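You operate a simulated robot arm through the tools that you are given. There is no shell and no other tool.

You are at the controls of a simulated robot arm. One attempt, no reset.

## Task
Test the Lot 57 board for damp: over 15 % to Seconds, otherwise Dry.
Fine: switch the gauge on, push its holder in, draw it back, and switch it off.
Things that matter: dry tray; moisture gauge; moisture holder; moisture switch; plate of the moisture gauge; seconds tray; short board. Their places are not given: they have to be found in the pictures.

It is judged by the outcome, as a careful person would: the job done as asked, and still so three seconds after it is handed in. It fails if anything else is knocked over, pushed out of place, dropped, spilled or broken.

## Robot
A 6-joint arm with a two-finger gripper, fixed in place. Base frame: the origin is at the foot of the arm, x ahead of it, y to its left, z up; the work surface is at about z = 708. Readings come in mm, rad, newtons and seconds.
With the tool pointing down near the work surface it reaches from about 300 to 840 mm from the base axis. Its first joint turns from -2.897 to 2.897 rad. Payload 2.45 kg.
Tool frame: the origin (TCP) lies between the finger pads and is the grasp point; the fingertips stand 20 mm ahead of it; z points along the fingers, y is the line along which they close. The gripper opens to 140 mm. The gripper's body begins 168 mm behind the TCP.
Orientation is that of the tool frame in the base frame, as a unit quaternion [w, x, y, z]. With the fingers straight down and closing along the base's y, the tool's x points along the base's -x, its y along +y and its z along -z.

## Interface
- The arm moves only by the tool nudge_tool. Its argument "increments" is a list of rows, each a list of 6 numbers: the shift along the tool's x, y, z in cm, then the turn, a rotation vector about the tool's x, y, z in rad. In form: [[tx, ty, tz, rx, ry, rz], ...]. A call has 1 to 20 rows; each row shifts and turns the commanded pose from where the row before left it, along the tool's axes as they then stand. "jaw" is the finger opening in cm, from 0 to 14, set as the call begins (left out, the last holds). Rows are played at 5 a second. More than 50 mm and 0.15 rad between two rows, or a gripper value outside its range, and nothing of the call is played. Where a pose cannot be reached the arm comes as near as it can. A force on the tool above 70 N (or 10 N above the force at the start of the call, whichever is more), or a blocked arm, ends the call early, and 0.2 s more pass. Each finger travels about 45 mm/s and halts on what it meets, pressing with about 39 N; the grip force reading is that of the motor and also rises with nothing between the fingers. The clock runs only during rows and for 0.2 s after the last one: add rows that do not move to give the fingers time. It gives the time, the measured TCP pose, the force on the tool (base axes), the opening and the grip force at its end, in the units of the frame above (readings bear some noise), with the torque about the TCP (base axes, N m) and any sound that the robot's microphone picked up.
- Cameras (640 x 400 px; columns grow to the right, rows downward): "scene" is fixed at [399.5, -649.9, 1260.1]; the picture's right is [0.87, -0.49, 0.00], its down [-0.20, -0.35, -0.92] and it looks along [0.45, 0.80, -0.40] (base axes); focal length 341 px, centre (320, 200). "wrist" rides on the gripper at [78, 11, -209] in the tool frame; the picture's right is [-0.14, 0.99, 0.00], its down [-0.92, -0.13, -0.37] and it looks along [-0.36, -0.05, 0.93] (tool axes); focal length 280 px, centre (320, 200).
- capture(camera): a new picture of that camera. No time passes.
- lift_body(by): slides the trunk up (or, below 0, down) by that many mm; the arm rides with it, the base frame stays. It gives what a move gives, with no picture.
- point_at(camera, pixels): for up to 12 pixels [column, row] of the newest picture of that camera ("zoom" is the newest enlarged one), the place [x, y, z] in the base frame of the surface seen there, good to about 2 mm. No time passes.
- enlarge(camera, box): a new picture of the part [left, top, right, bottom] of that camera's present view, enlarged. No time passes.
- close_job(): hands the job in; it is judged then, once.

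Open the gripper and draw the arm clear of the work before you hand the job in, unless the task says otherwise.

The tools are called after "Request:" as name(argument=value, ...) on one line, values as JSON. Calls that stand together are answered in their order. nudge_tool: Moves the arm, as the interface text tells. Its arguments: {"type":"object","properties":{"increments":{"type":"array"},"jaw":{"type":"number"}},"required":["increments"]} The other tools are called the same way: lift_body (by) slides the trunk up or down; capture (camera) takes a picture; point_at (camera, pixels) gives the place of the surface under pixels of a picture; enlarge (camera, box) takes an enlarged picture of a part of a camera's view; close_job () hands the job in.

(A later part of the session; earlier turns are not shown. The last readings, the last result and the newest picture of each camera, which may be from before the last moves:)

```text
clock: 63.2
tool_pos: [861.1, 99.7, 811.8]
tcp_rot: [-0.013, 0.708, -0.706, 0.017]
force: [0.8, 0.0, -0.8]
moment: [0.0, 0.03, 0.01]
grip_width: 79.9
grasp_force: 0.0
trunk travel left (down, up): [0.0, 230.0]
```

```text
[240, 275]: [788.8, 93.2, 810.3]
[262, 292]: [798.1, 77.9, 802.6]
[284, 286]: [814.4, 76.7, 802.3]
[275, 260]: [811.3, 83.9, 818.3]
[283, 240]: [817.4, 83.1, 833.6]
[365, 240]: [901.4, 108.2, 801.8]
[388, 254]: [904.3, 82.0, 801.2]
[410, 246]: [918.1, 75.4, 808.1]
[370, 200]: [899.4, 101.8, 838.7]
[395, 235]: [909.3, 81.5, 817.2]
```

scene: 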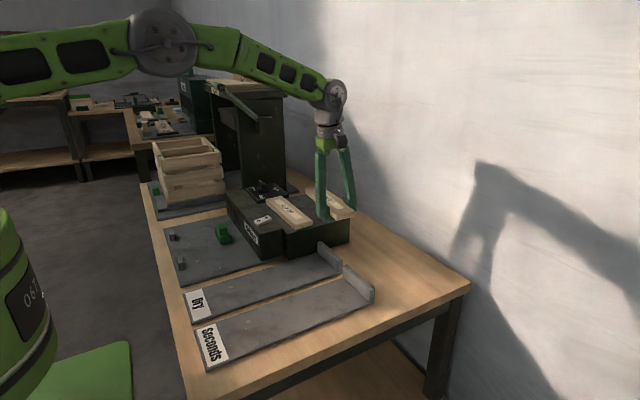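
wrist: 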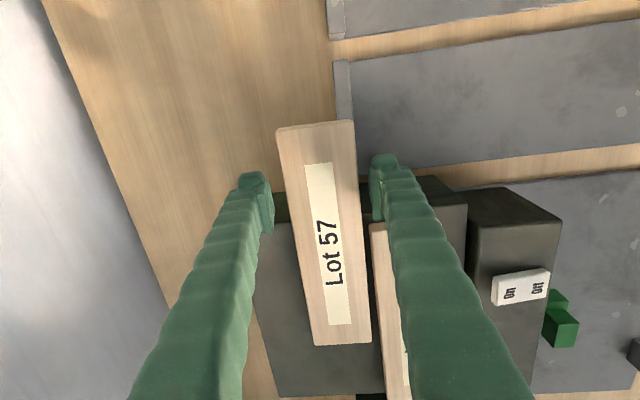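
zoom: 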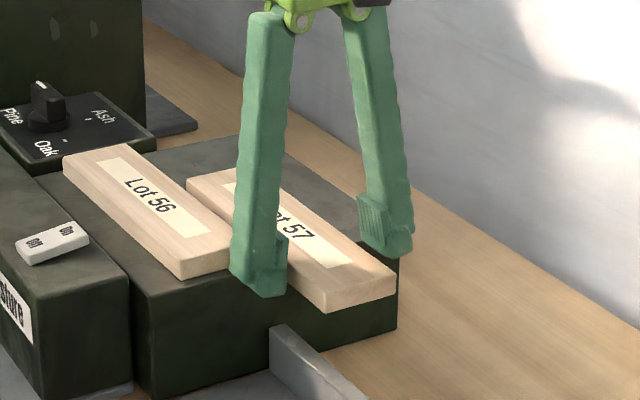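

The visible tips end at z≈801.5 (10 mm ahead of TCP) whereas the data sheet says 20 mm. As a compromise I lower to z≈806.5 for enough engagement and then close.

Request:
nudge_tool(increments=[[0, 0.12, 0.53, 0, 0, 0], [0, 0, 0, 0, 0, 0], [0, 0, 0, 0, 0, 0]])

Request:
nudge_tool(increments=[[0, 0, 0, 0, 0, 0], [0, 0, 0, 0, 0, 0], [0, 0, 0, 0, 0, 0], [0, 0, 0, 0, 0, 0]], jaw=4.8)

Request:
capture(camera="wrist")

Request:
enlarge(camera="scene", box=[290, 160, 370, 260])

```text
clock: 64.0
tool_pos: [858.9, 98.9, 807.2]
tcp_rot: [-0.013, 0.708, -0.706, 0.018]
force: [-0.4, -0.2, 0.2]
moment: [0.0, 0.0, 0.02]
grip_width: 79.9
grasp_force: 0.0
trunk travel left (down, up): [0.0, 230.0]
```

```text
clock: 65.0
tool_pos: [858.3, 99.8, 806.3]
tcp_rot: [-0.012, 0.708, -0.706, 0.017]
force: [0.0, -0.8, -0.7]
moment: [-0.04, 0.06, 0.0]
grip_width: 58.8
grasp_force: 38.9
trunk travel left (down, up): [0.0, 230.0]
```

```text
taken
```

wrist: 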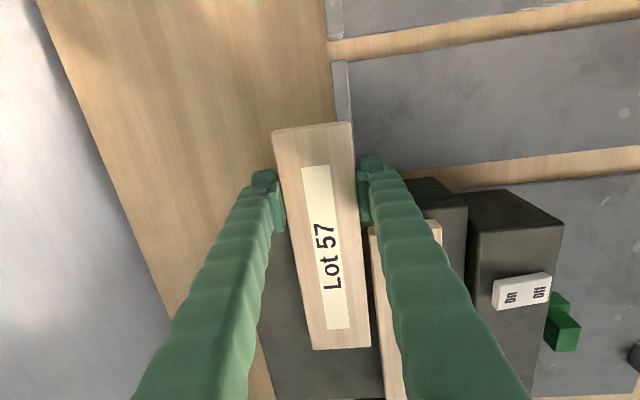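

```text
4.00 times, centred on (330, 210) of scene
```

zoom: 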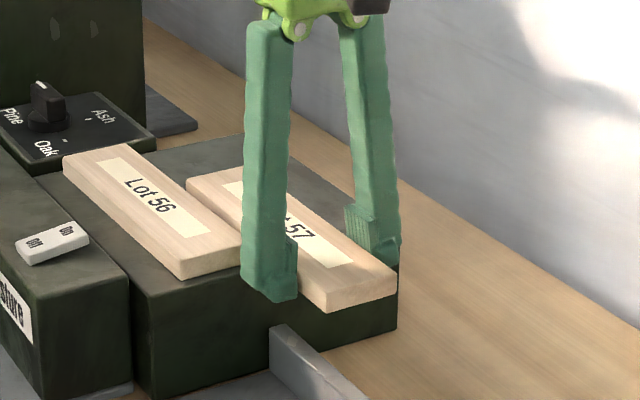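

Gripped at 58.8 mm, 39 N. I lift 5 cm slowly and check the hold.

Request:
nudge_tool(increments=[[0, -0.04, -1, 0, 0, 0], [0, -0.04, -1, 0, 0, 0], [0, -0.06, -1.5, 0, 0, 0], [0, -0.06, -1.5, 0, 0, 0], [0, 0, 0, 0, 0, 0], [0, 0, 0, 0, 0, 0]])

Request:
capture(camera="wrist")

Request:
enlarge(camera="scene", box=[260, 130, 400, 260])

```text
clock: 66.4
tool_pos: [858.7, 99.4, 859.0]
tcp_rot: [-0.012, 0.708, -0.706, 0.016]
force: [-0.2, 0.4, -1.2]
moment: [-0.1, 0.0, -0.03]
grip_width: 58.7
grasp_force: 38.8
trunk travel left (down, up): [0.0, 230.0]
```

```text
taken
```

wrist: 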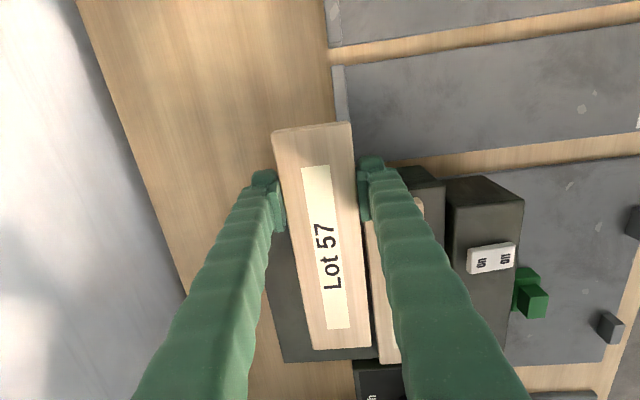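

```text
3.08 times, centred on (330, 195) of scene
```

zoom: 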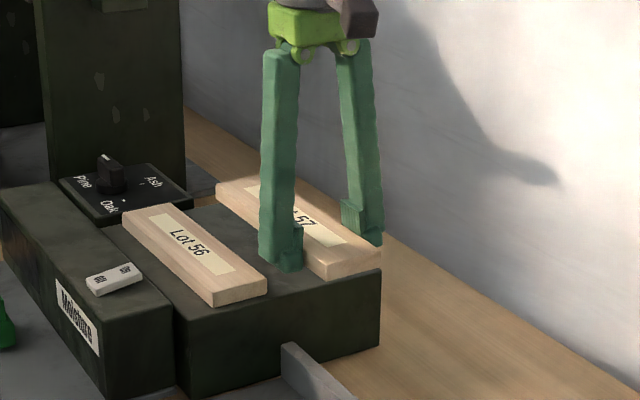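

The board is held level. I raise the trunk 100 mm (board rises to z≈960), then carry it over the gauge plate.

Request:
lift_body(by=100)

Request:
nudge_tool(increments=[[-2.0, 3.783, -0.153, 0, 0, 0], [-2.0, 3.783, -0.153, 0, 0, 0], [-2.0, 3.783, -0.153, 0, 0, 0], [-2.0, 3.783, -0.153, 0, 0, 0], [-2.0, 3.783, -0.153, 0, 0, 0], [-2.0, 3.783, -0.153, 0, 0, 0], [-2.0, 3.783, -0.153, 0, 0, 0], [-2.0, 3.783, -0.153, 0, 0, 0], [-2.0, 3.783, -0.153, 0, 0, 0], [0, 0, 0, 0, 0, 0]])

Request:
capture(camera="wrist")

Request:
capture(camera="scene")

```text
clock: 67.7
tool_pos: [859.1, 98.8, 958.2]
tcp_rot: [-0.01, 0.708, -0.706, 0.017]
force: [0.2, 0.1, -1.2]
moment: [-0.07, 0.01, 0.0]
grip_width: 58.6
grasp_force: 39.0
trunk travel left (down, up): [-100.0, 130.0]
```

```text
clock: 69.9
tool_pos: [516.9, 278.4, 956.8]
tcp_rot: [-0.012, 0.708, -0.706, 0.018]
force: [0.5, 0.4, -1.8]
moment: [-0.1, -0.03, -0.03]
grip_width: 58.8
grasp_force: 39.4
trunk travel left (down, up): [-100.0, 130.0]
```

```text
taken
```

wrist: 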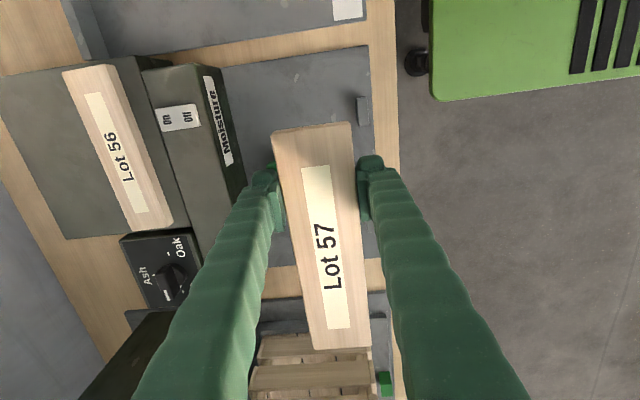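

```text
taken
```

scene: 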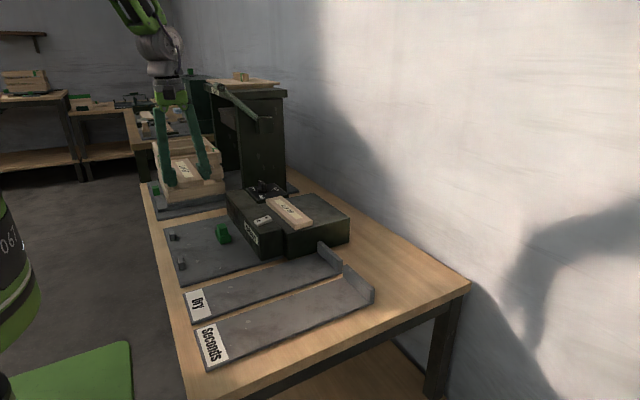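

Board is over the plate, level. I measure the held board's ends and edges to place it accurately.

Request:
point_at(camera="wrist", pixels=[[278, 138], [347, 129], [315, 128], [366, 342], [318, 346], [340, 345], [285, 200], [356, 195], [362, 100], [350, 165]])

Request:
enlarge(camera="scene", box=[120, 60, 260, 210])

```text
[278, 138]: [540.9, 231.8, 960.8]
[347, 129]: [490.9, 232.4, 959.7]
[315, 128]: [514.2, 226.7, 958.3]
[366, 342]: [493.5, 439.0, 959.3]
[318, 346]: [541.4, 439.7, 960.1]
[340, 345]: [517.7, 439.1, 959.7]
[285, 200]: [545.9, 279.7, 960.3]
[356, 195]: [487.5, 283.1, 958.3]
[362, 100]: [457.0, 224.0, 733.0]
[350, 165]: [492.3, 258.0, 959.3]
```

```text
2.67 times, centred on (190, 135) of scene
```

zoom: 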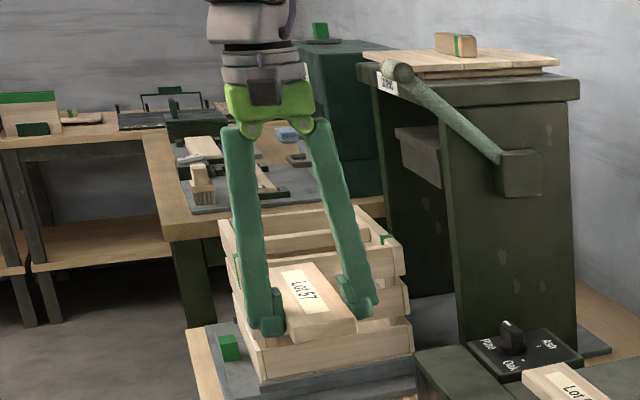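

The held board spans x≈487–546, y≈224–442 with its top 3 mm above TCP. I descend toward the plate to TCP z≈741.

Request:
nudge_tool(increments=[[0.033, 0.144, 3.6, 0, 0, 0], [0.033, 0.144, 3.6, 0, 0, 0], [0.033, 0.144, 3.6, 0, 0, 0], [0.033, 0.144, 3.6, 0, 0, 0], [0.033, 0.144, 3.6, 0, 0, 0], [0.033, 0.144, 3.6, 0, 0, 0], [0, 0, 0, 0, 0, 0]])

Request:
capture(camera="wrist")

Request:
enlarge(camera="scene", box=[150, 180, 290, 290])

```text
clock: 71.5
tool_pos: [516.9, 274.1, 740.7]
tcp_rot: [-0.012, 0.708, -0.705, 0.017]
force: [0.1, 2.9, 0.1]
moment: [-0.09, 0.09, -0.12]
grip_width: 58.8
grasp_force: 39.2
trunk travel left (down, up): [-100.0, 130.0]
```

```text
taken
```

wrist: 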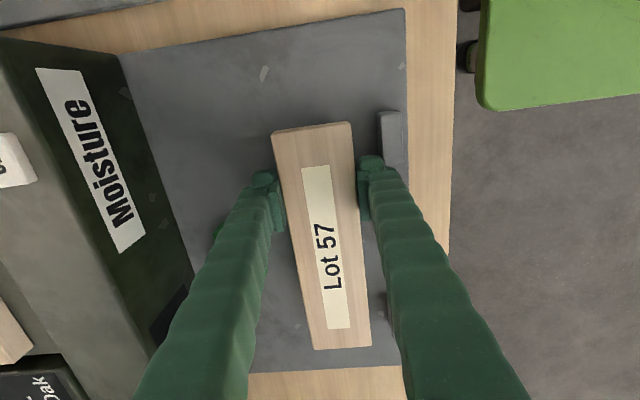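

```text
3.64 times, centred on (220, 235) of scene
```

zoom: 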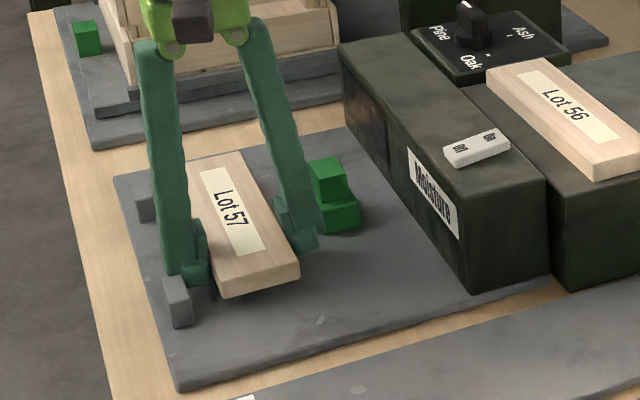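

A 2.9 N reading in y appears; I wait a moment and re-read before going lower.

Request:
nudge_tool(increments=[[0, 0, 0, 0, 0, 0], [0, 0, 0, 0, 0, 0]])

Request:
enlarge(camera="scene", box=[170, 190, 250, 270])

```text
clock: 72.1
tool_pos: [517.6, 275.9, 739.8]
tcp_rot: [-0.013, 0.708, -0.706, 0.017]
force: [2.0, 3.4, -2.8]
moment: [-0.03, -0.08, -0.17]
grip_width: 58.8
grasp_force: 38.9
trunk travel left (down, up): [-100.0, 130.0]
```

```text
5.00 times, centred on (210, 230) of scene
```

zoom: 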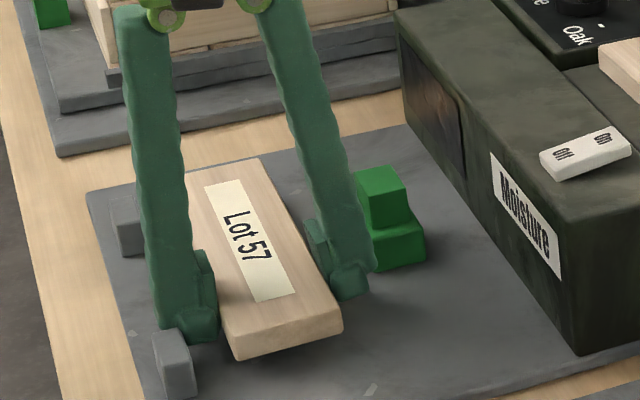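

There's light contact, most likely the −x finger's side with the near peg. I lift 6 mm, shift +10 mm in x and +3 mm in y, and re-read.

Request:
nudge_tool(increments=[[0, -0.024, -0.6, 0, 0, 0], [-0.3, -1.0, 0.04, 0, 0, 0], [0, 0, 0, 0, 0, 0], [0, 0, 0, 0, 0, 0]])

Request:
point_at(camera="zoom", pixels=[[175, 335], [160, 300], [175, 350], [165, 340], [215, 325], [345, 290], [370, 265], [125, 225], [120, 240]])

Request:
enlarge(camera="scene", box=[170, 190, 250, 270])

```text
clock: 73.1
tool_pos: [527.1, 278.2, 746.6]
tcp_rot: [-0.012, 0.708, -0.706, 0.017]
force: [0.7, -0.6, -1.2]
moment: [-0.08, -0.02, 0.03]
grip_width: 58.6
grasp_force: 39.0
trunk travel left (down, up): [-100.0, 130.0]
```

```text
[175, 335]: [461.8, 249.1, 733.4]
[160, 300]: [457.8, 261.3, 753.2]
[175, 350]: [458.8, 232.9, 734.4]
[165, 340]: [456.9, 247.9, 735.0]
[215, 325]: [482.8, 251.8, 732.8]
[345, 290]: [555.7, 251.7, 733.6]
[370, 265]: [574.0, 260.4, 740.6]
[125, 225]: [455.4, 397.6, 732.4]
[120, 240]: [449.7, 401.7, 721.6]
```

```text
5.00 times, centred on (210, 230) of scene
```

zoom: 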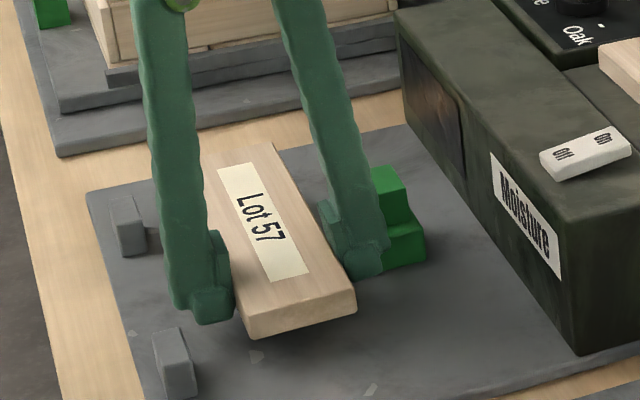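

Contact is gone. The finger bars are bulkier than the pads (about 30 mm behind the pad face, ±24 mm wide), so I shift +13 mm in y first, then −22 mm in x to (505,291), clear of the peg and holder.

Request:
nudge_tool(increments=[[-1.3, 0, 0, 0, 0, 0], [0, 1.1, -0.044, 0, 0, 0], [0, 1.1, -0.044, 0, 0, 0], [0, 0, 0, 0, 0, 0], [0, 0, 0, 0, 0, 0]])

Request:
capture(camera="wrist")

Request:
enlarge(camera="scene", box=[160, 180, 260, 280])

```text
clock: 74.3
tool_pos: [507.8, 290.9, 747.9]
tcp_rot: [-0.012, 0.708, -0.706, 0.017]
force: [0.0, 0.2, -0.5]
moment: [-0.06, 0.0, -0.01]
grip_width: 58.7
grasp_force: 38.5
trunk travel left (down, up): [-100.0, 130.0]
```

```text
taken
```

wrist: 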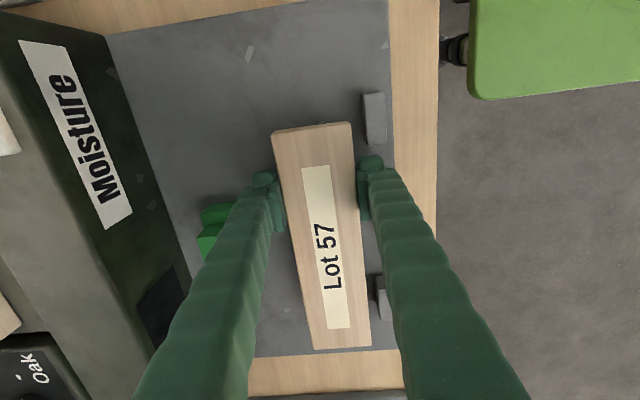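

```text
4.00 times, centred on (210, 230) of scene
```

zoom: 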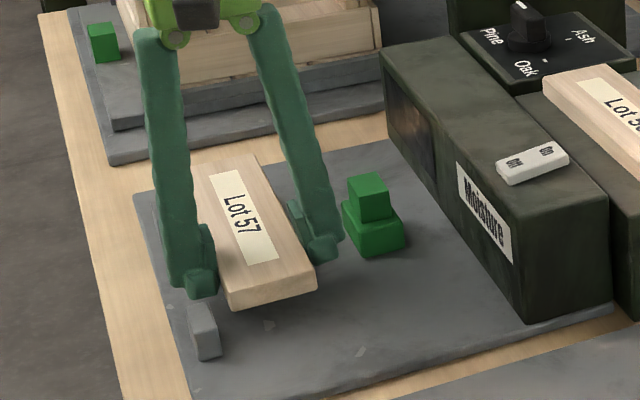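

Clear now: the −x finger is between the pegs, the +x finger clear of the holder. I descend 14 mm, then in 2 mm steps, watching force.

Request:
nudge_tool(increments=[[0, 0.028, 0.7, 0, 0, 0], [0, 0.028, 0.7, 0, 0, 0], [0, 0.008, 0.2, 0, 0, 0], [0, 0, 0, 0, 0, 0], [0, 0, 0, 0, 0, 0]])

```text
clock: 75.5
tool_pos: [506.9, 290.5, 731.2]
tcp_rot: [-0.013, 0.708, -0.705, 0.019]
force: [0.7, 0.5, -0.9]
moment: [-0.06, 0.03, -0.01]
grip_width: 59.1
grasp_force: 39.1
trunk travel left (down, up): [-100.0, 130.0]
```

Still hanging free at z=731. I lower a further 2 mm per row.

Request:
nudge_tool(increments=[[0, 0.006, 0.15, 0, 0, 0], [0, 0.006, 0.15, 0, 0, 0], [0, 0, 0, 0, 0, 0]])

```text
clock: 76.3
tool_pos: [507.8, 291.1, 731.2]
tcp_rot: [-0.014, 0.708, -0.705, 0.018]
force: [-1.9, -8.2, 37.7]
moment: [-0.13, 1.54, 0.31]
grip_width: 58.7
grasp_force: 39.2
trunk travel left (down, up): [-100.0, 130.0]
```

The −x fingertip touches the plate (37 N, TCP z=731.2), so tips are indeed ~20 mm ahead; the board's underside is ~4 mm above the plate. I raise 1 mm to relieve, then open slightly to let the board settle.

Request:
nudge_tool(increments=[[0, -0.01, -0.25, 0, 0, 0], [0, 0, 0, 0, 0, 0]])

Request:
nudge_tool(increments=[[0, 0, 0, 0, 0, 0], [0, 0, 0, 0, 0, 0], [0, 0, 0, 0, 0, 0]], jaw=6.8)

Request:
capture(camera="wrist")

Request:
enlarge(camera="scene", box=[160, 180, 260, 280])

```text
clock: 76.9
tool_pos: [506.9, 290.7, 730.9]
tcp_rot: [-0.013, 0.709, -0.705, 0.017]
force: [6.3, -2.5, 10.9]
moment: [-0.11, 0.38, 0.08]
grip_width: 58.6
grasp_force: 39.1
trunk travel left (down, up): [-100.0, 130.0]
```

```text
clock: 77.7
tool_pos: [507.0, 291.6, 730.3]
tcp_rot: [-0.014, 0.708, -0.706, 0.017]
force: [6.3, 2.2, 6.1]
moment: [0.12, 0.13, -0.15]
grip_width: 63.5
grasp_force: 0.1
trunk travel left (down, up): [-100.0, 130.0]
```

```text
taken
```

wrist: 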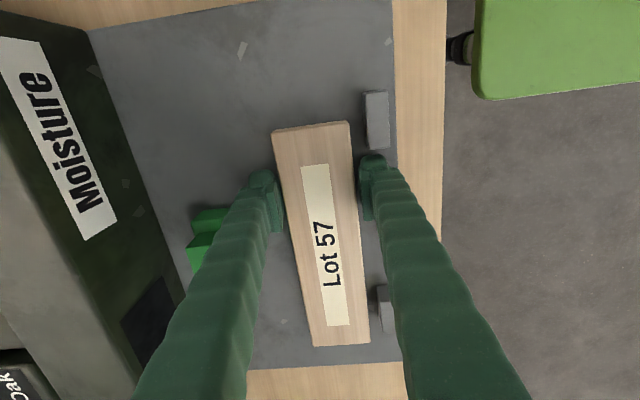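

```text
4.00 times, centred on (210, 230) of scene
```

zoom: 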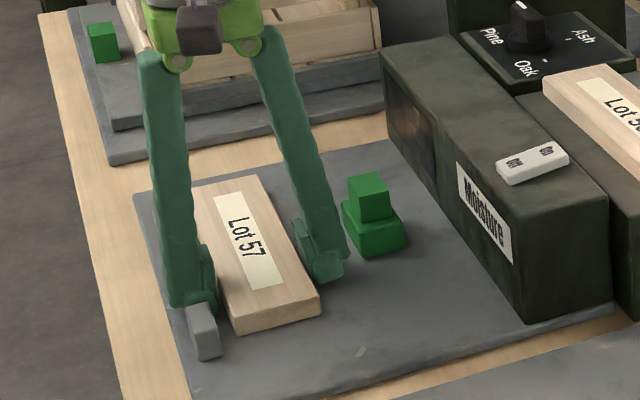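

The board is resting on the plate. The −x finger seems to drag (plate or peg). I lift straight up 3 cm, away from both.

Request:
nudge_tool(increments=[[0, -0.02, -0.5, 0, 0, 0], [0, -0.04, -1.0, 0, 0, 0], [0, -0.08, -2.0, 0, 0, 0], [0, -0.08, -2.0, 0, 0, 0], [0, 0, 0, 0, 0, 0]])

Request:
capture(camera="wrist")

Request:
enlarge(camera="scene", box=[160, 180, 260, 280])

```text
clock: 78.9
tool_pos: [506.0, 291.9, 785.7]
tcp_rot: [-0.012, 0.709, -0.705, 0.016]
force: [0.4, -0.4, 0.1]
moment: [0.01, -0.04, -0.01]
grip_width: 67.9
grasp_force: 0.0
trunk travel left (down, up): [-100.0, 130.0]
```

```text
taken
```

wrist: 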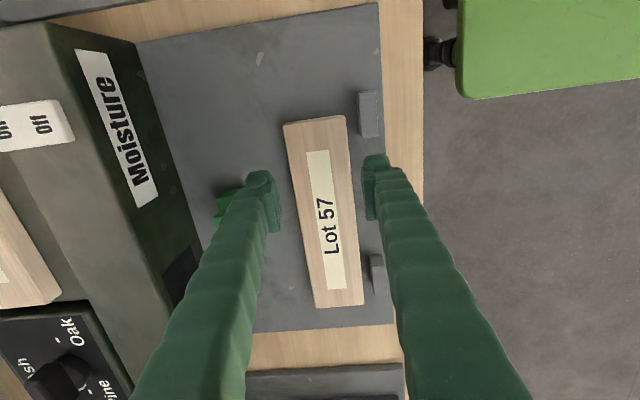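

```text
4.00 times, centred on (210, 230) of scene
```

zoom: 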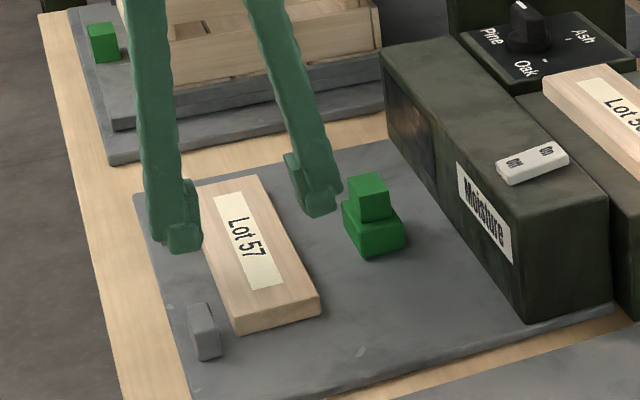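

The board is free on the plate. I measure it, the pegs and the holder now.

Request:
point_at(camera="wrist", pixels=[[287, 128], [343, 119], [315, 120], [361, 300], [320, 303], [348, 200], [302, 205], [370, 95], [369, 135], [376, 258], [375, 290], [357, 110]])

Request:
point_at(camera="zoom", pixels=[[205, 312], [196, 340], [215, 345], [213, 310], [355, 225], [400, 230], [370, 250], [370, 185], [350, 195], [388, 195], [365, 215]])

```text
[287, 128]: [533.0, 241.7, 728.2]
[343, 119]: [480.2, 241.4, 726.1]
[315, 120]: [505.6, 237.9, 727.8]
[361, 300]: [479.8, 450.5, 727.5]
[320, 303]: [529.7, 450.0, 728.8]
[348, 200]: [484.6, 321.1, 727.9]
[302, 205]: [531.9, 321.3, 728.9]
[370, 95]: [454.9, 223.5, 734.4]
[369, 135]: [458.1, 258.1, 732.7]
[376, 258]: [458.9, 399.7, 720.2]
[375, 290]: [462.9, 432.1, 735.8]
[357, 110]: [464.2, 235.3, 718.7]
```

```text
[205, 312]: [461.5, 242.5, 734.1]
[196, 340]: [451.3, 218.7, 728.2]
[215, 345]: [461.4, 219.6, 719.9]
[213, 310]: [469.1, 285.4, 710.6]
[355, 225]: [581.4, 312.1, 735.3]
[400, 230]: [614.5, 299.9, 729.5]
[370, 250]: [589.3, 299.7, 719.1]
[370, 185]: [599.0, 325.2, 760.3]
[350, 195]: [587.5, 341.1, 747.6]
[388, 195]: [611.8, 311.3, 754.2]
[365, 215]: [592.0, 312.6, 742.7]
```

Board on the plate: x≈477–535, y≈238–454 (centre (506,346)); pegs at y 219–258 and 399–436, so the centre is y≈329. I make the tool vertical and move to the board's middle for a re-grip.

Request:
nudge_tool(increments=[[0, 0, 0, -0.038, 0, 0], [-2.7, 0, 0, 0, 0, 0], [-2.7, 0, 0, 0, 0, 0], [0, 0, 0, 0, 0, 0]], jaw=7.0)

Request:
capture(camera="wrist")

Request:
enlarge(camera="scene", box=[160, 180, 260, 280])

```text
clock: 79.9
tool_pos: [507.2, 343.7, 785.4]
tcp_rot: [0.001, 0.708, -0.706, 0.004]
force: [0.0, -0.2, -0.7]
moment: [0.01, 0.03, -0.01]
grip_width: 70.0
grasp_force: 0.0
trunk travel left (down, up): [-100.0, 130.0]
```

```text
taken
```

wrist: 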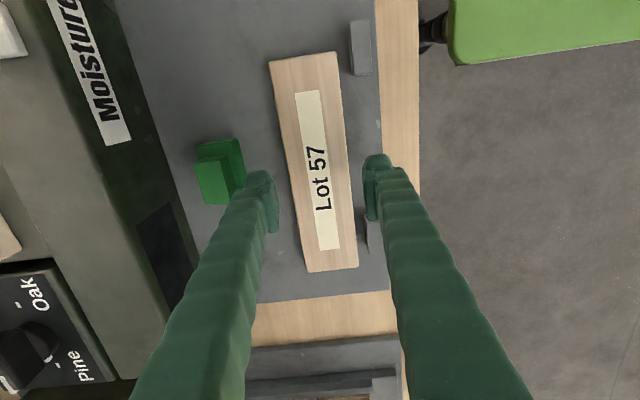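

```text
4.00 times, centred on (210, 230) of scene
```

zoom: 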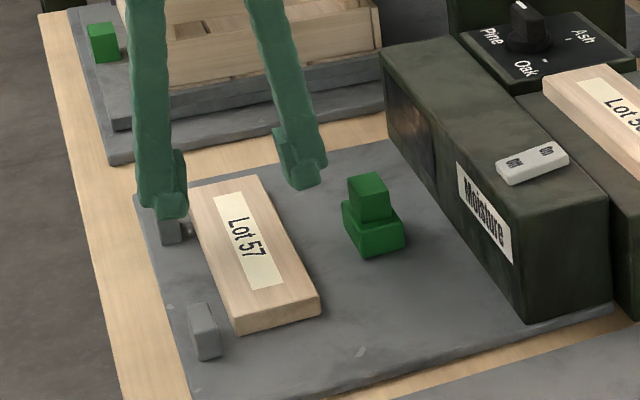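

Aligned above the board's middle. I descend to TCP z≈733.

Request:
nudge_tool(increments=[[0, 0.1, 2.6, 0, 0, 0], [0, 0, 2.6, 0, 0, 0], [0, 0, 0, 0, 0, 0], [0, 0, 0, 0, 0, 0]])

Request:
capture(camera="wrist")

Request:
enlarge(camera="scene", box=[160, 180, 260, 280])

```text
clock: 80.9
tool_pos: [506.3, 348.8, 733.0]
tcp_rot: [0.001, 0.708, -0.707, 0.004]
force: [0.5, -0.7, 0.3]
moment: [0.04, -0.02, -0.05]
grip_width: 69.9
grasp_force: 0.1
trunk travel left (down, up): [-100.0, 130.0]
```

```text
taken
```

wrist: 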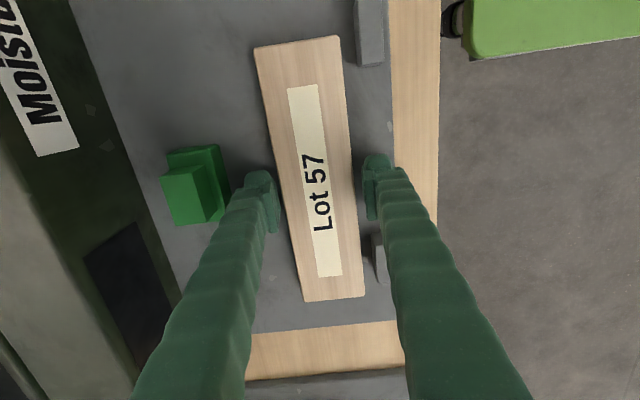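

```text
4.00 times, centred on (210, 230) of scene
```

zoom: 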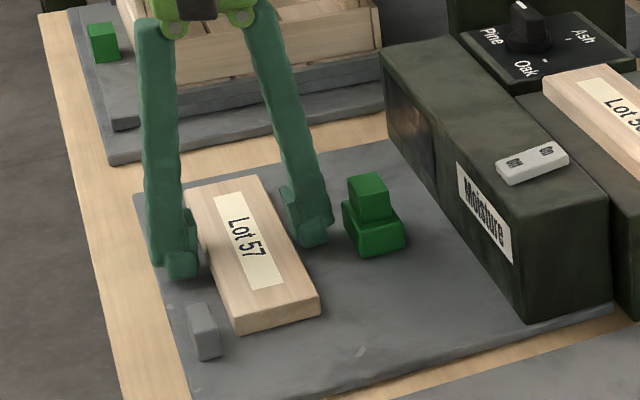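

Good straddle. I close on the board's middle.

Request:
nudge_tool(increments=[[0, 0, 0, 0, 0, 0], [0, 0, 0, 0, 0, 0], [0, 0, 0, 0, 0, 0]], jaw=4.8)

Request:
capture(camera="wrist")

```text
clock: 81.7
tool_pos: [505.2, 348.9, 733.0]
tcp_rot: [0.002, 0.708, -0.706, 0.003]
force: [-0.6, 0.4, 1.2]
moment: [0.01, -0.02, -0.04]
grip_width: 58.8
grasp_force: 39.5
trunk travel left (down, up): [-100.0, 130.0]
```

```text
taken
```

wrist: 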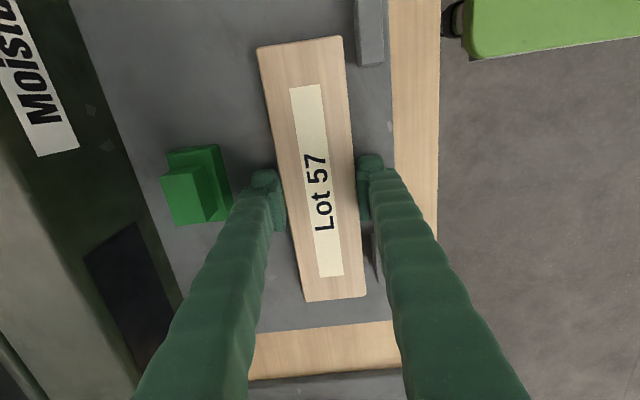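

Gripped. I measure the board's ends and the peg faces to compute the slide.

Request:
point_at(camera="wrist", pixels=[[262, 50], [300, 41], [338, 40], [308, 298], [335, 299], [362, 293], [353, 55], [372, 60], [378, 270], [345, 100], [185, 150], [205, 220]])

```text
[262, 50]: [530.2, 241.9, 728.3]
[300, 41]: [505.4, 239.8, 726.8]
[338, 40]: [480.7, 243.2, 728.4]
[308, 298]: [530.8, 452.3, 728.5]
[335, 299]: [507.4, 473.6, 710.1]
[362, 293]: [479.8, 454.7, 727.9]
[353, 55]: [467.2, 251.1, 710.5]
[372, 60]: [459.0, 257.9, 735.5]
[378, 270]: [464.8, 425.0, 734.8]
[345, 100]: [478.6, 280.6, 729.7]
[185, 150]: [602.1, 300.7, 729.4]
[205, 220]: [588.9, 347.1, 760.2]
```

Board centre is y≈347. I slide it 17 mm in −y and 9 mm in −x along the plate toward the pegs.

Request:
nudge_tool(increments=[[0.57, 0, 0, 0, 0, 0], [0.57, 0, 0, 0, 0, 0], [0.57, 0, 0, 0, 0, 0], [0, 0.3, 0, 0, 0, 0], [0, 0.3, 0, 0, 0, 0], [0, 0.3, 0, 0, 0, 0], [0, 0, 0, 0, 0, 0]])

Request:
capture(camera="wrist")

```text
clock: 83.3
tool_pos: [497.4, 328.6, 733.4]
tcp_rot: [0.001, 0.708, -0.706, 0.003]
force: [4.7, -0.7, 10.4]
moment: [-0.11, -0.03, 0.04]
grip_width: 58.4
grasp_force: 39.6
trunk travel left (down, up): [-100.0, 130.0]
```

```text
taken
```

wrist: 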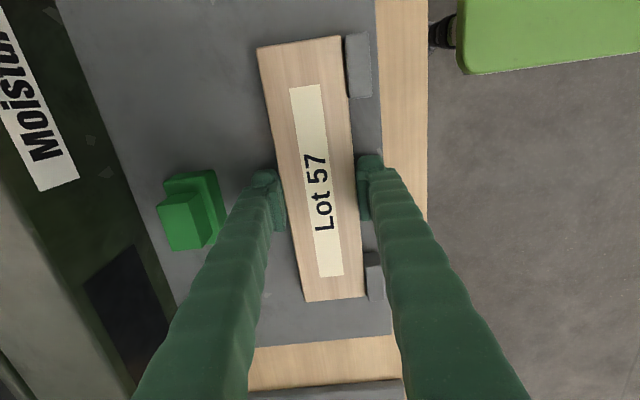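

The board's edge is about touching both pegs (346,60) and (366,275). I nudge 1.5 mm more and check the force.

Request:
nudge_tool(increments=[[0, 0.1, 0, 0, 0, 0], [0, 0.05, 0, 0, 0, 0], [0, 0, 0, 0, 0, 0]])

Request:
enlarge(camera="wrist", box=[230, 20, 430, 310])

```text
clock: 84.1
tool_pos: [496.1, 327.9, 731.7]
tcp_rot: [0.0, 0.708, -0.706, 0.004]
force: [11.9, -3.4, 9.4]
moment: [0.0, -0.08, -0.55]
grip_width: 58.6
grasp_force: 39.4
trunk travel left (down, up): [-100.0, 130.0]
```

```text
1.38 times, centred on (330, 165) of wrist
```

zoom: 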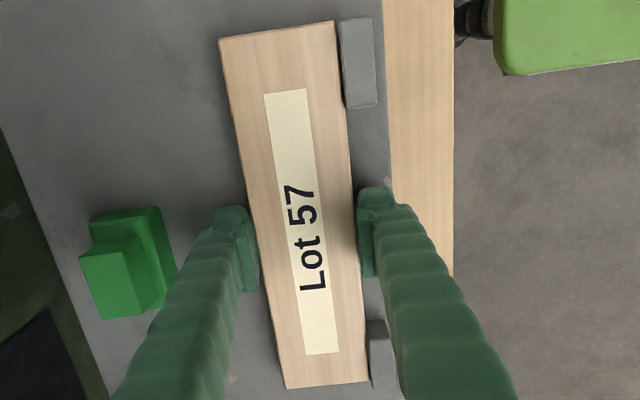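

The board is against the pegs (12 N in x). I release by opening to 7 cm and lift away.

Request:
nudge_tool(increments=[[0, -0.05, 0, 0, 0, 0], [0, 0, 0, 0, 0, 0], [0, 0, 0, 0, 0, 0]], jaw=7.0)

Request:
nudge_tool(increments=[[0, 0, -1, 0, 0, 0], [0, 0, -2.5, 0, 0, 0], [0, 0, -4, 0, 0, 0], [0, 0, -4, 0, 0, 0], [0, 0, -4, 0, 0, 0], [0, 0, 0, 0, 0, 0]])

Request:
capture(camera="wrist")

Request:
enlarge(camera="scene", box=[150, 170, 300, 290])

```text
clock: 84.9
tool_pos: [494.3, 327.2, 733.0]
tcp_rot: [0.001, 0.708, -0.706, 0.004]
force: [0.6, 0.0, -0.7]
moment: [-0.01, 0.0, -0.02]
grip_width: 69.9
grasp_force: 0.0
trunk travel left (down, up): [-100.0, 130.0]
```

```text
clock: 86.3
tool_pos: [491.7, 330.4, 887.9]
tcp_rot: [0.001, 0.708, -0.706, 0.004]
force: [-0.1, 0.9, 0.4]
moment: [-0.01, -0.01, -0.02]
grip_width: 70.1
grasp_force: 0.3
trunk travel left (down, up): [-100.0, 130.0]
```

```text
taken
```

wrist: 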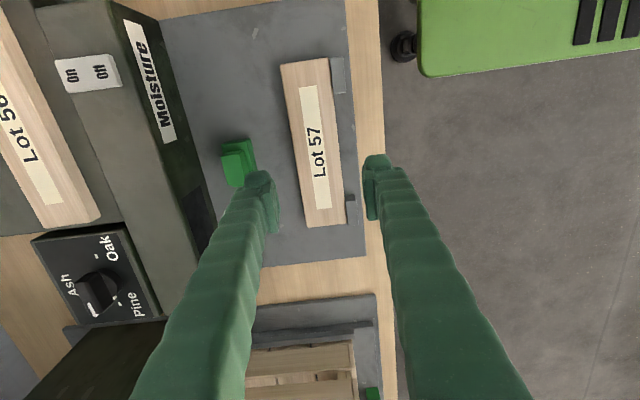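

```text
3.33 times, centred on (225, 230) of scene
```

zoom: 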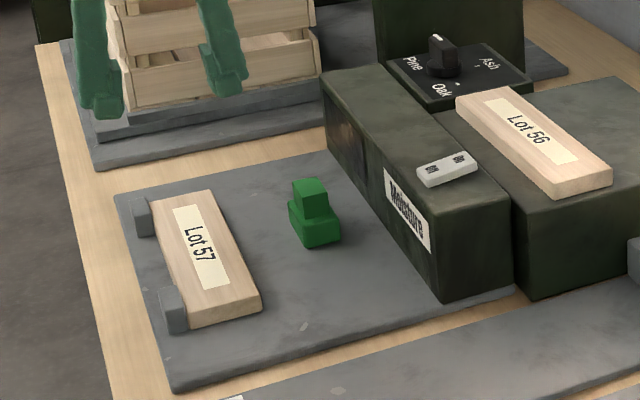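

The board lies against both pegs, centred. Next is the switch: I zoom in on it to see its rocker state and get coordinates.

Request:
enlarge(camera="wrist", box=[20, 20, 180, 140])

Request:
point_at(camera="wrist", pixels=[[60, 72], [66, 75], [75, 74], [87, 73], [100, 71], [112, 70], [118, 72], [70, 60], [72, 90], [105, 57], [105, 85]])

Request:
enlarge(camera="scene", box=[235, 195, 295, 245])

```text
3.33 times, centred on (100, 80) of wrist
```

zoom: 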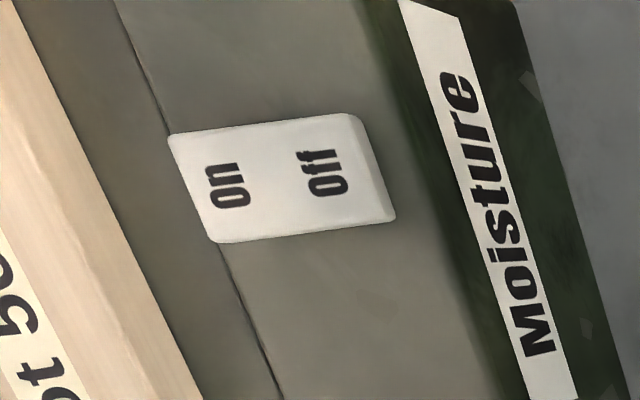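

```text
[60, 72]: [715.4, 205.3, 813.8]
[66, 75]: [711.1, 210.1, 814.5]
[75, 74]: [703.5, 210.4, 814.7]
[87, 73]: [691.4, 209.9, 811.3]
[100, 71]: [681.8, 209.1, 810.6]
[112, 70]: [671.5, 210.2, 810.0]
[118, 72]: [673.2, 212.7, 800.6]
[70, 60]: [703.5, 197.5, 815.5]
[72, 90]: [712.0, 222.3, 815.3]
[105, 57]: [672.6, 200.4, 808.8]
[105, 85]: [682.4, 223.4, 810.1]
```

```text
8.00 times, centred on (265, 220) of scene
```

zoom: 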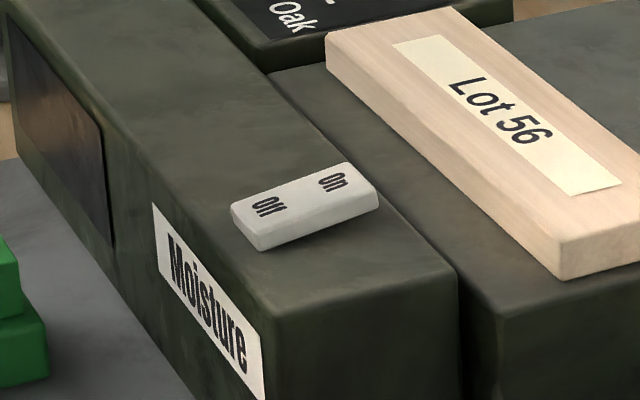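

The rocker spans x 669–718, y 195–226; the "On" end (+x) is high (z≈815), so it is off. I close the fingers and go above the On end at (720,210,870).

Request:
nudge_tool(increments=[[2.0, -3.8, 0.3, 0, 0, 0], [2.0, -3.8, 0.3, 0, 0, 0], [2.0, -3.8, 0.3, 0, 0, 0], [2.0, -3.8, 0.3, 0, 0, 0], [2.0, -3.8, 0.3, 0, 0, 0], [2.0, -3.8, 0.3, 0, 0, 0], [0, 0, 0, 0, 0, 0], [0, 0, 0, 0, 0, 0]], jaw=0)

Request:
capture(camera="wrist")

Request:
enlarge(camera="scene", box=[220, 150, 320, 240])

```text
clock: 88.1
tool_pos: [724.4, 210.4, 871.0]
tcp_rot: [0.002, 0.708, -0.706, 0.004]
force: [0.4, -0.4, -0.6]
moment: [-0.04, -0.03, 0.01]
grip_width: 0.0
grasp_force: 29.6
trunk travel left (down, up): [-100.0, 130.0]
```

```text
taken
```

wrist: 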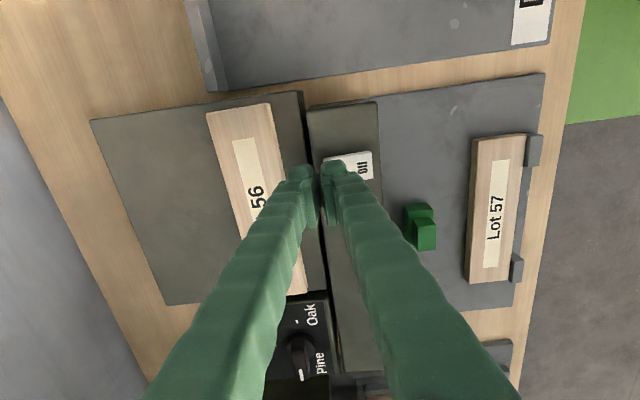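

```text
4.44 times, centred on (270, 195) of scene
```

zoom: 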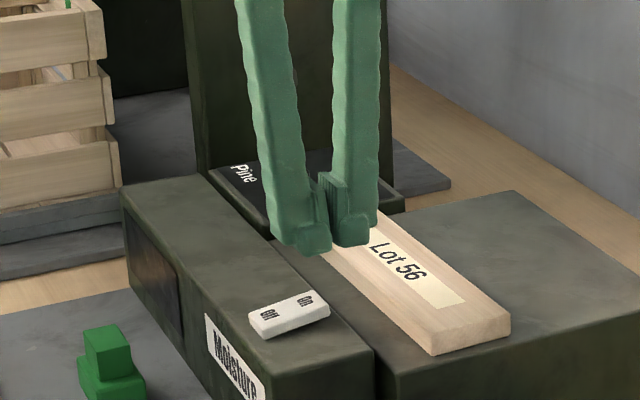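

Closed fingertips are above the On end. I shift 2 mm to +x, descend to z≈838, then press in small steps.

Request:
nudge_tool(increments=[[0, -0.15, 1.6, 0, 0, 0], [0, 0, 1.6, 0, 0, 0], [0, 0, 0.2, 0, 0, 0], [0, 0, 0.2, 0, 0, 0], [0, 0, 0, 0, 0, 0]])

```text
clock: 89.3
tool_pos: [724.8, 209.5, 835.1]
tcp_rot: [0.001, 0.709, -0.706, 0.003]
force: [0.3, -0.1, -0.8]
moment: [-0.01, 0.0, 0.02]
grip_width: 0.0
grasp_force: 29.6
trunk travel left (down, up): [-100.0, 130.0]
```

No contact yet at z=835. I press down 2 mm per row for three rows.

Request:
nudge_tool(increments=[[0, 0, 0.2, 0, 0, 0], [0, 0, 0.2, 0, 0, 0], [0, 0, 0.2, 0, 0, 0], [0, 0, 0, 0, 0, 0]])

Request:
enlarge(camera="scene", box=[220, 170, 300, 250])

```text
clock: 90.3
tool_pos: [724.8, 209.4, 829.5]
tcp_rot: [0.001, 0.708, -0.706, 0.004]
force: [0.7, 0.4, -0.4]
moment: [-0.02, -0.01, 0.02]
grip_width: 0.3
grasp_force: 29.2
trunk travel left (down, up): [-100.0, 130.0]
```

```text
5.00 times, centred on (260, 210) of scene
```

zoom: 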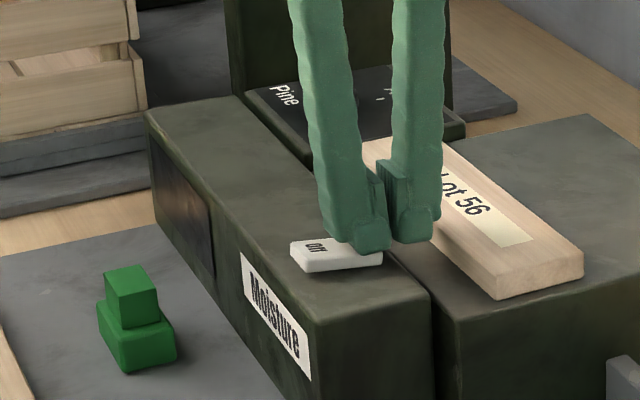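

No contact yet (closed tips sit a bit shorter). I continue pressing down in 1.5 mm rows.

Request:
nudge_tool(increments=[[0, 0, 0.15, 0, 0, 0], [0, 0, 0.15, 0, 0, 0], [0, 0, 0.15, 0, 0, 0], [0, 0, 0, 0, 0, 0]])

```text
clock: 91.3
tool_pos: [725.6, 208.3, 828.2]
tcp_rot: [-0.001, 0.709, -0.705, 0.005]
force: [-3.4, -1.5, 31.7]
moment: [0.07, 0.4, -0.03]
grip_width: 0.0
grasp_force: 29.2
trunk travel left (down, up): [-100.0, 130.0]
```

Contact on the On end (32 N at x≈713). I press a little further to make it flip.

Request:
nudge_tool(increments=[[0, 0, 0.15, 0, 0, 0], [0, 0, 0.15, 0, 0, 0], [0, 0, 0.15, 0, 0, 0], [0, 0, 0, 0, 0, 0]])

Request:
enlarge(camera="scene", box=[220, 170, 300, 250])

```text
clock: 92.3
tool_pos: [724.9, 207.9, 827.6]
tcp_rot: [-0.004, 0.709, -0.705, 0.006]
force: [-10.4, -11.4, 64.6]
moment: [-0.1, 0.92, 0.1]
grip_width: 0.0
grasp_force: 29.6
trunk travel left (down, up): [-100.0, 130.0]
```

```text
5.00 times, centred on (260, 210) of scene
```

zoom: 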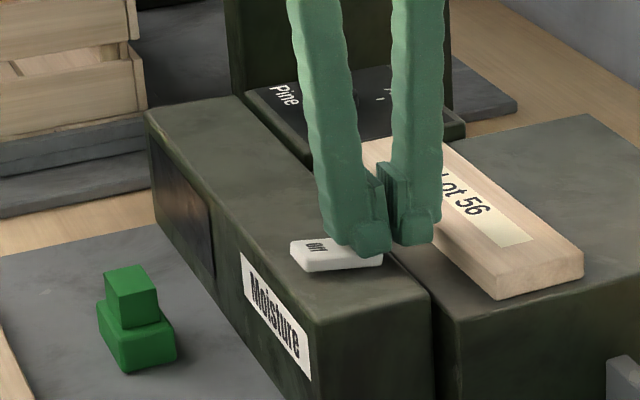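

The force is 65 N with no more travel, so the rocker may already be fully over. I raise the tool and look at the switch and display.

Request:
nudge_tool(increments=[[0, 0, -0.5, 0, 0, 0], [0, 0, -2, 0, 0, 0], [0, 0, -4, 0, 0, 0], [0, 0, 0, 0, 0, 0]])

Request:
enlarge(camera="scene", box=[220, 180, 300, 240])

Request:
capture(camera="wrist")

```text
clock: 93.3
tool_pos: [725.5, 210.5, 884.9]
tcp_rot: [0.002, 0.708, -0.706, 0.003]
force: [0.9, 0.1, 0.5]
moment: [-0.01, -0.01, -0.01]
grip_width: 0.0
grasp_force: 29.3
trunk travel left (down, up): [-100.0, 130.0]
```

```text
6.67 times, centred on (260, 210) of scene
```

zoom: 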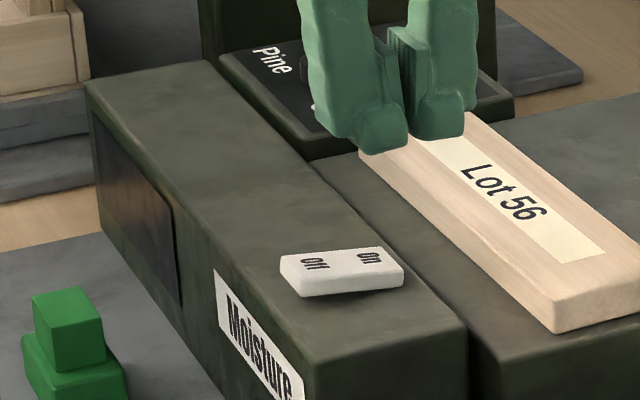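

```text
taken
```

wrist: 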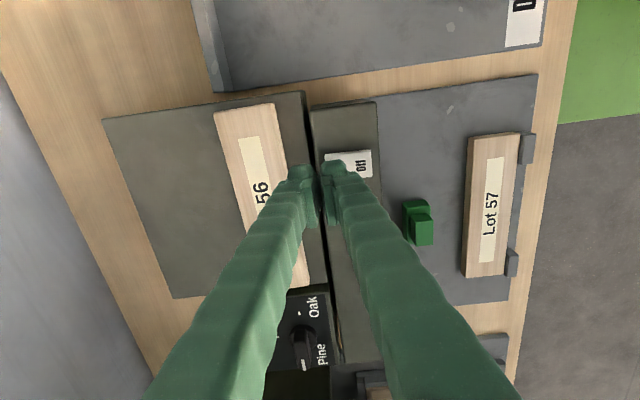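

I measure the rocker's two ends now to see which one is up.

Request:
point_at(camera="zoom", pixels=[[295, 265], [305, 280], [370, 256], [390, 270], [345, 268], [140, 210], [150, 260]])

Request:
enlarge(camera="scene", box=[220, 185, 260, 225])

```text
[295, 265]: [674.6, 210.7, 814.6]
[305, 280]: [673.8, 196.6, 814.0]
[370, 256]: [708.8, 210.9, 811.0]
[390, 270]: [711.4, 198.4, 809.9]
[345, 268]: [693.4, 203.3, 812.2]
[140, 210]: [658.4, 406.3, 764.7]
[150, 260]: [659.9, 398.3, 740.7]
```

```text
10.00 times, centred on (240, 205) of scene
```

zoom: 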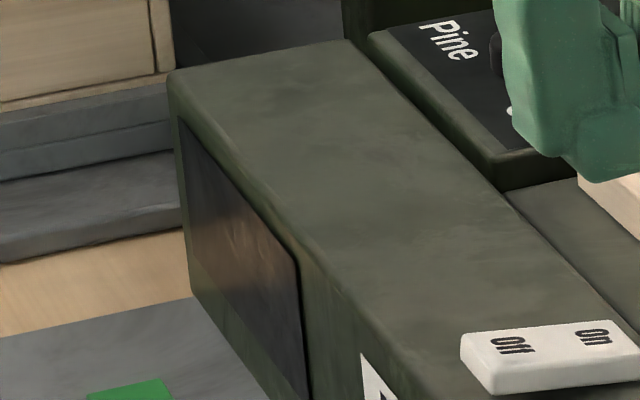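

The rocker's Off end is now up (814.5) and On end down (810): the gauge is on. I move over the plate and turn the tool back by +90° so the wrist camera faces the gauge display.

Request:
nudge_tool(increments=[[-2.4, 3.6, 0, 0, 0, 0], [-2.4, 3.6, 0, 0, 0, 0], [-2.4, 3.6, 0, 0, 0, 0], [-2.4, 3.6, 0, 0, 0, 0], [-2.4, 3.6, 0, 0, 0, 0], [0, 0, 0, 0, 0, 0.1428], [0, 0, 0, 0, 0, 0.1428], [0, 0, 0, 0, 0, 0.1428], [0, 0, 0, 0, 0, 0.1428], [0, 0, 0, 0, 0, 0.1428], [0, 0, 0, 0, 0, 0.1428], [0, 0, 0, 0, 0, 0.1428], [0, 0, 0, 0, 0, 0.1428], [0, 0, 0, 0, 0, 0.1428], [0, 0, 0, 0, 0, 0.1428], [0, 0, 0, 0, 0, 0.1428], [0, 0, 0, 0, 0, 0]])

Request:
capture(camera="wrist")

Request:
enlarge(camera="wrist", box=[300, 150, 560, 330])

```text
clock: 96.9
tool_pos: [545.1, 328.9, 884.0]
tcp_rot: [0.002, -0.002, 1.0, -0.004]
force: [-1.5, -0.1, -0.3]
moment: [0.01, 0.03, -0.03]
grip_width: 0.0
grasp_force: 29.2
trunk travel left (down, up): [-100.0, 130.0]
```

```text
taken
```

wrist: 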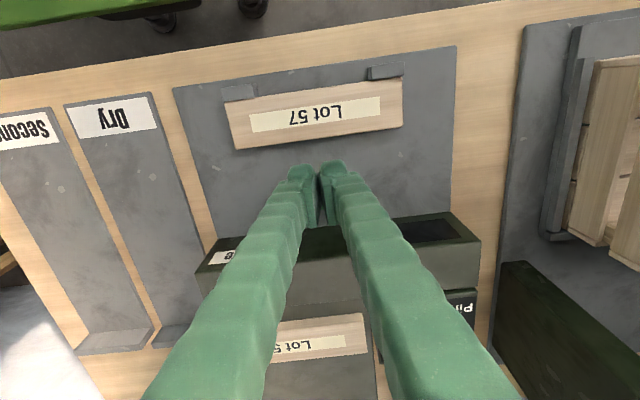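

```text
2.22 times, centred on (430, 240) of wrist
```

zoom: 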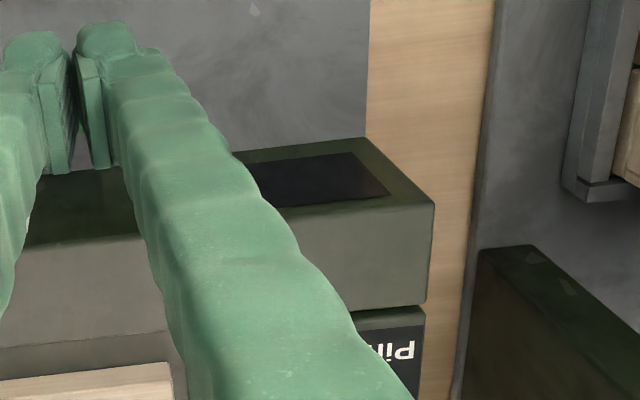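

The display (visible part) is dark so far. I open the jaw to 6 cm and move over the holder's handle at (600,330), stopping at z≈800.

Request:
nudge_tool(increments=[[-2.75, 0.05, 0, 0, 0, 0], [-2.75, 0.05, 0, 0, 0, 0], [0, 0, 2.8, 0, 0, 0], [0, 0, 2.8, 0, 0, 0], [0, 0, 2.8, 0, 0, 0], [0, 0, 0, 0, 0, 0]], jaw=6.2)

Request:
capture(camera="wrist")

Request:
enlarge(camera="scene", box=[170, 170, 290, 280])

```text
clock: 98.3
tool_pos: [599.9, 330.1, 800.9]
tcp_rot: [0.002, -0.002, 1.0, -0.004]
force: [0.5, -0.2, -0.2]
moment: [-0.01, 0.02, -0.01]
grip_width: 61.7
grasp_force: 0.1
trunk travel left (down, up): [-100.0, 130.0]
```

```text
taken
```

wrist: 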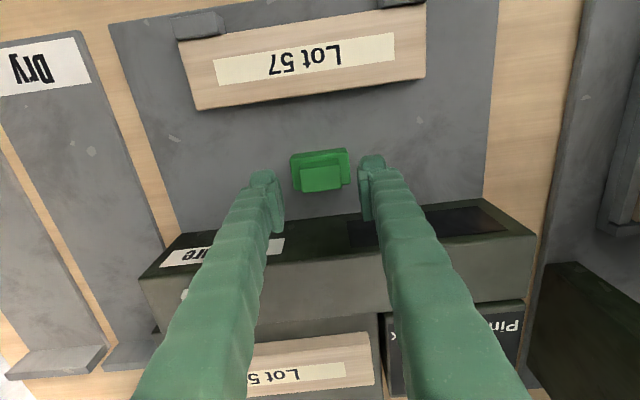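

```text
3.64 times, centred on (230, 225) of scene
```

zoom: 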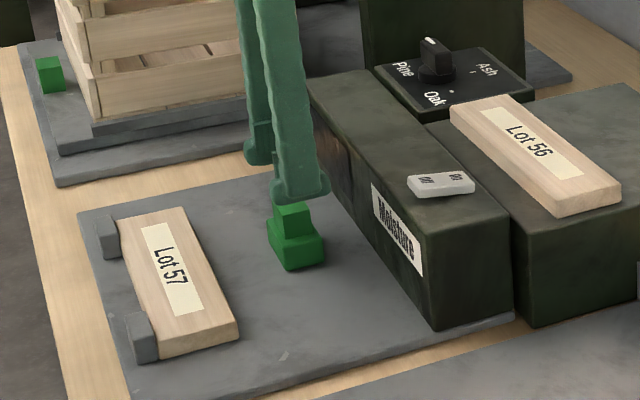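

The handle (columns 300–343) is centred between the fingers. I descend to z≈766 so the tips are just above the holder's base.

Request:
nudge_tool(increments=[[0, 0, 1.75, 0, 0, 0], [0, 0, 1.75, 0, 0, 0], [0, 0, 0, 0, 0, 0]])

Request:
enlarge(camera="scene", box=[190, 190, 270, 260])

```text
clock: 99.1
tool_pos: [598.8, 330.8, 766.5]
tcp_rot: [0.001, -0.002, 1.0, -0.003]
force: [0.4, 0.6, 0.1]
moment: [0.0, 0.0, 0.0]
grip_width: 62.2
grasp_force: 0.1
trunk travel left (down, up): [-100.0, 130.0]
```

```text
5.71 times, centred on (230, 225) of scene
```

zoom: 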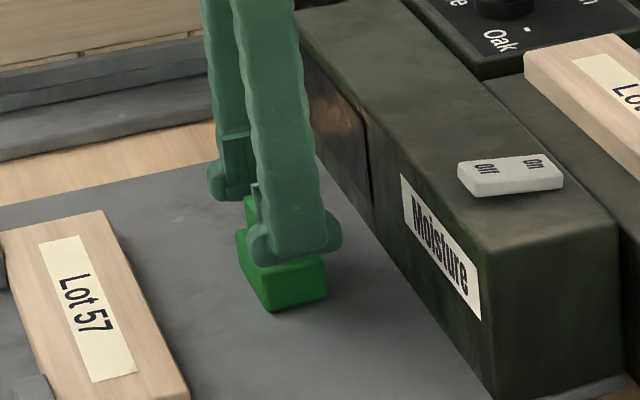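

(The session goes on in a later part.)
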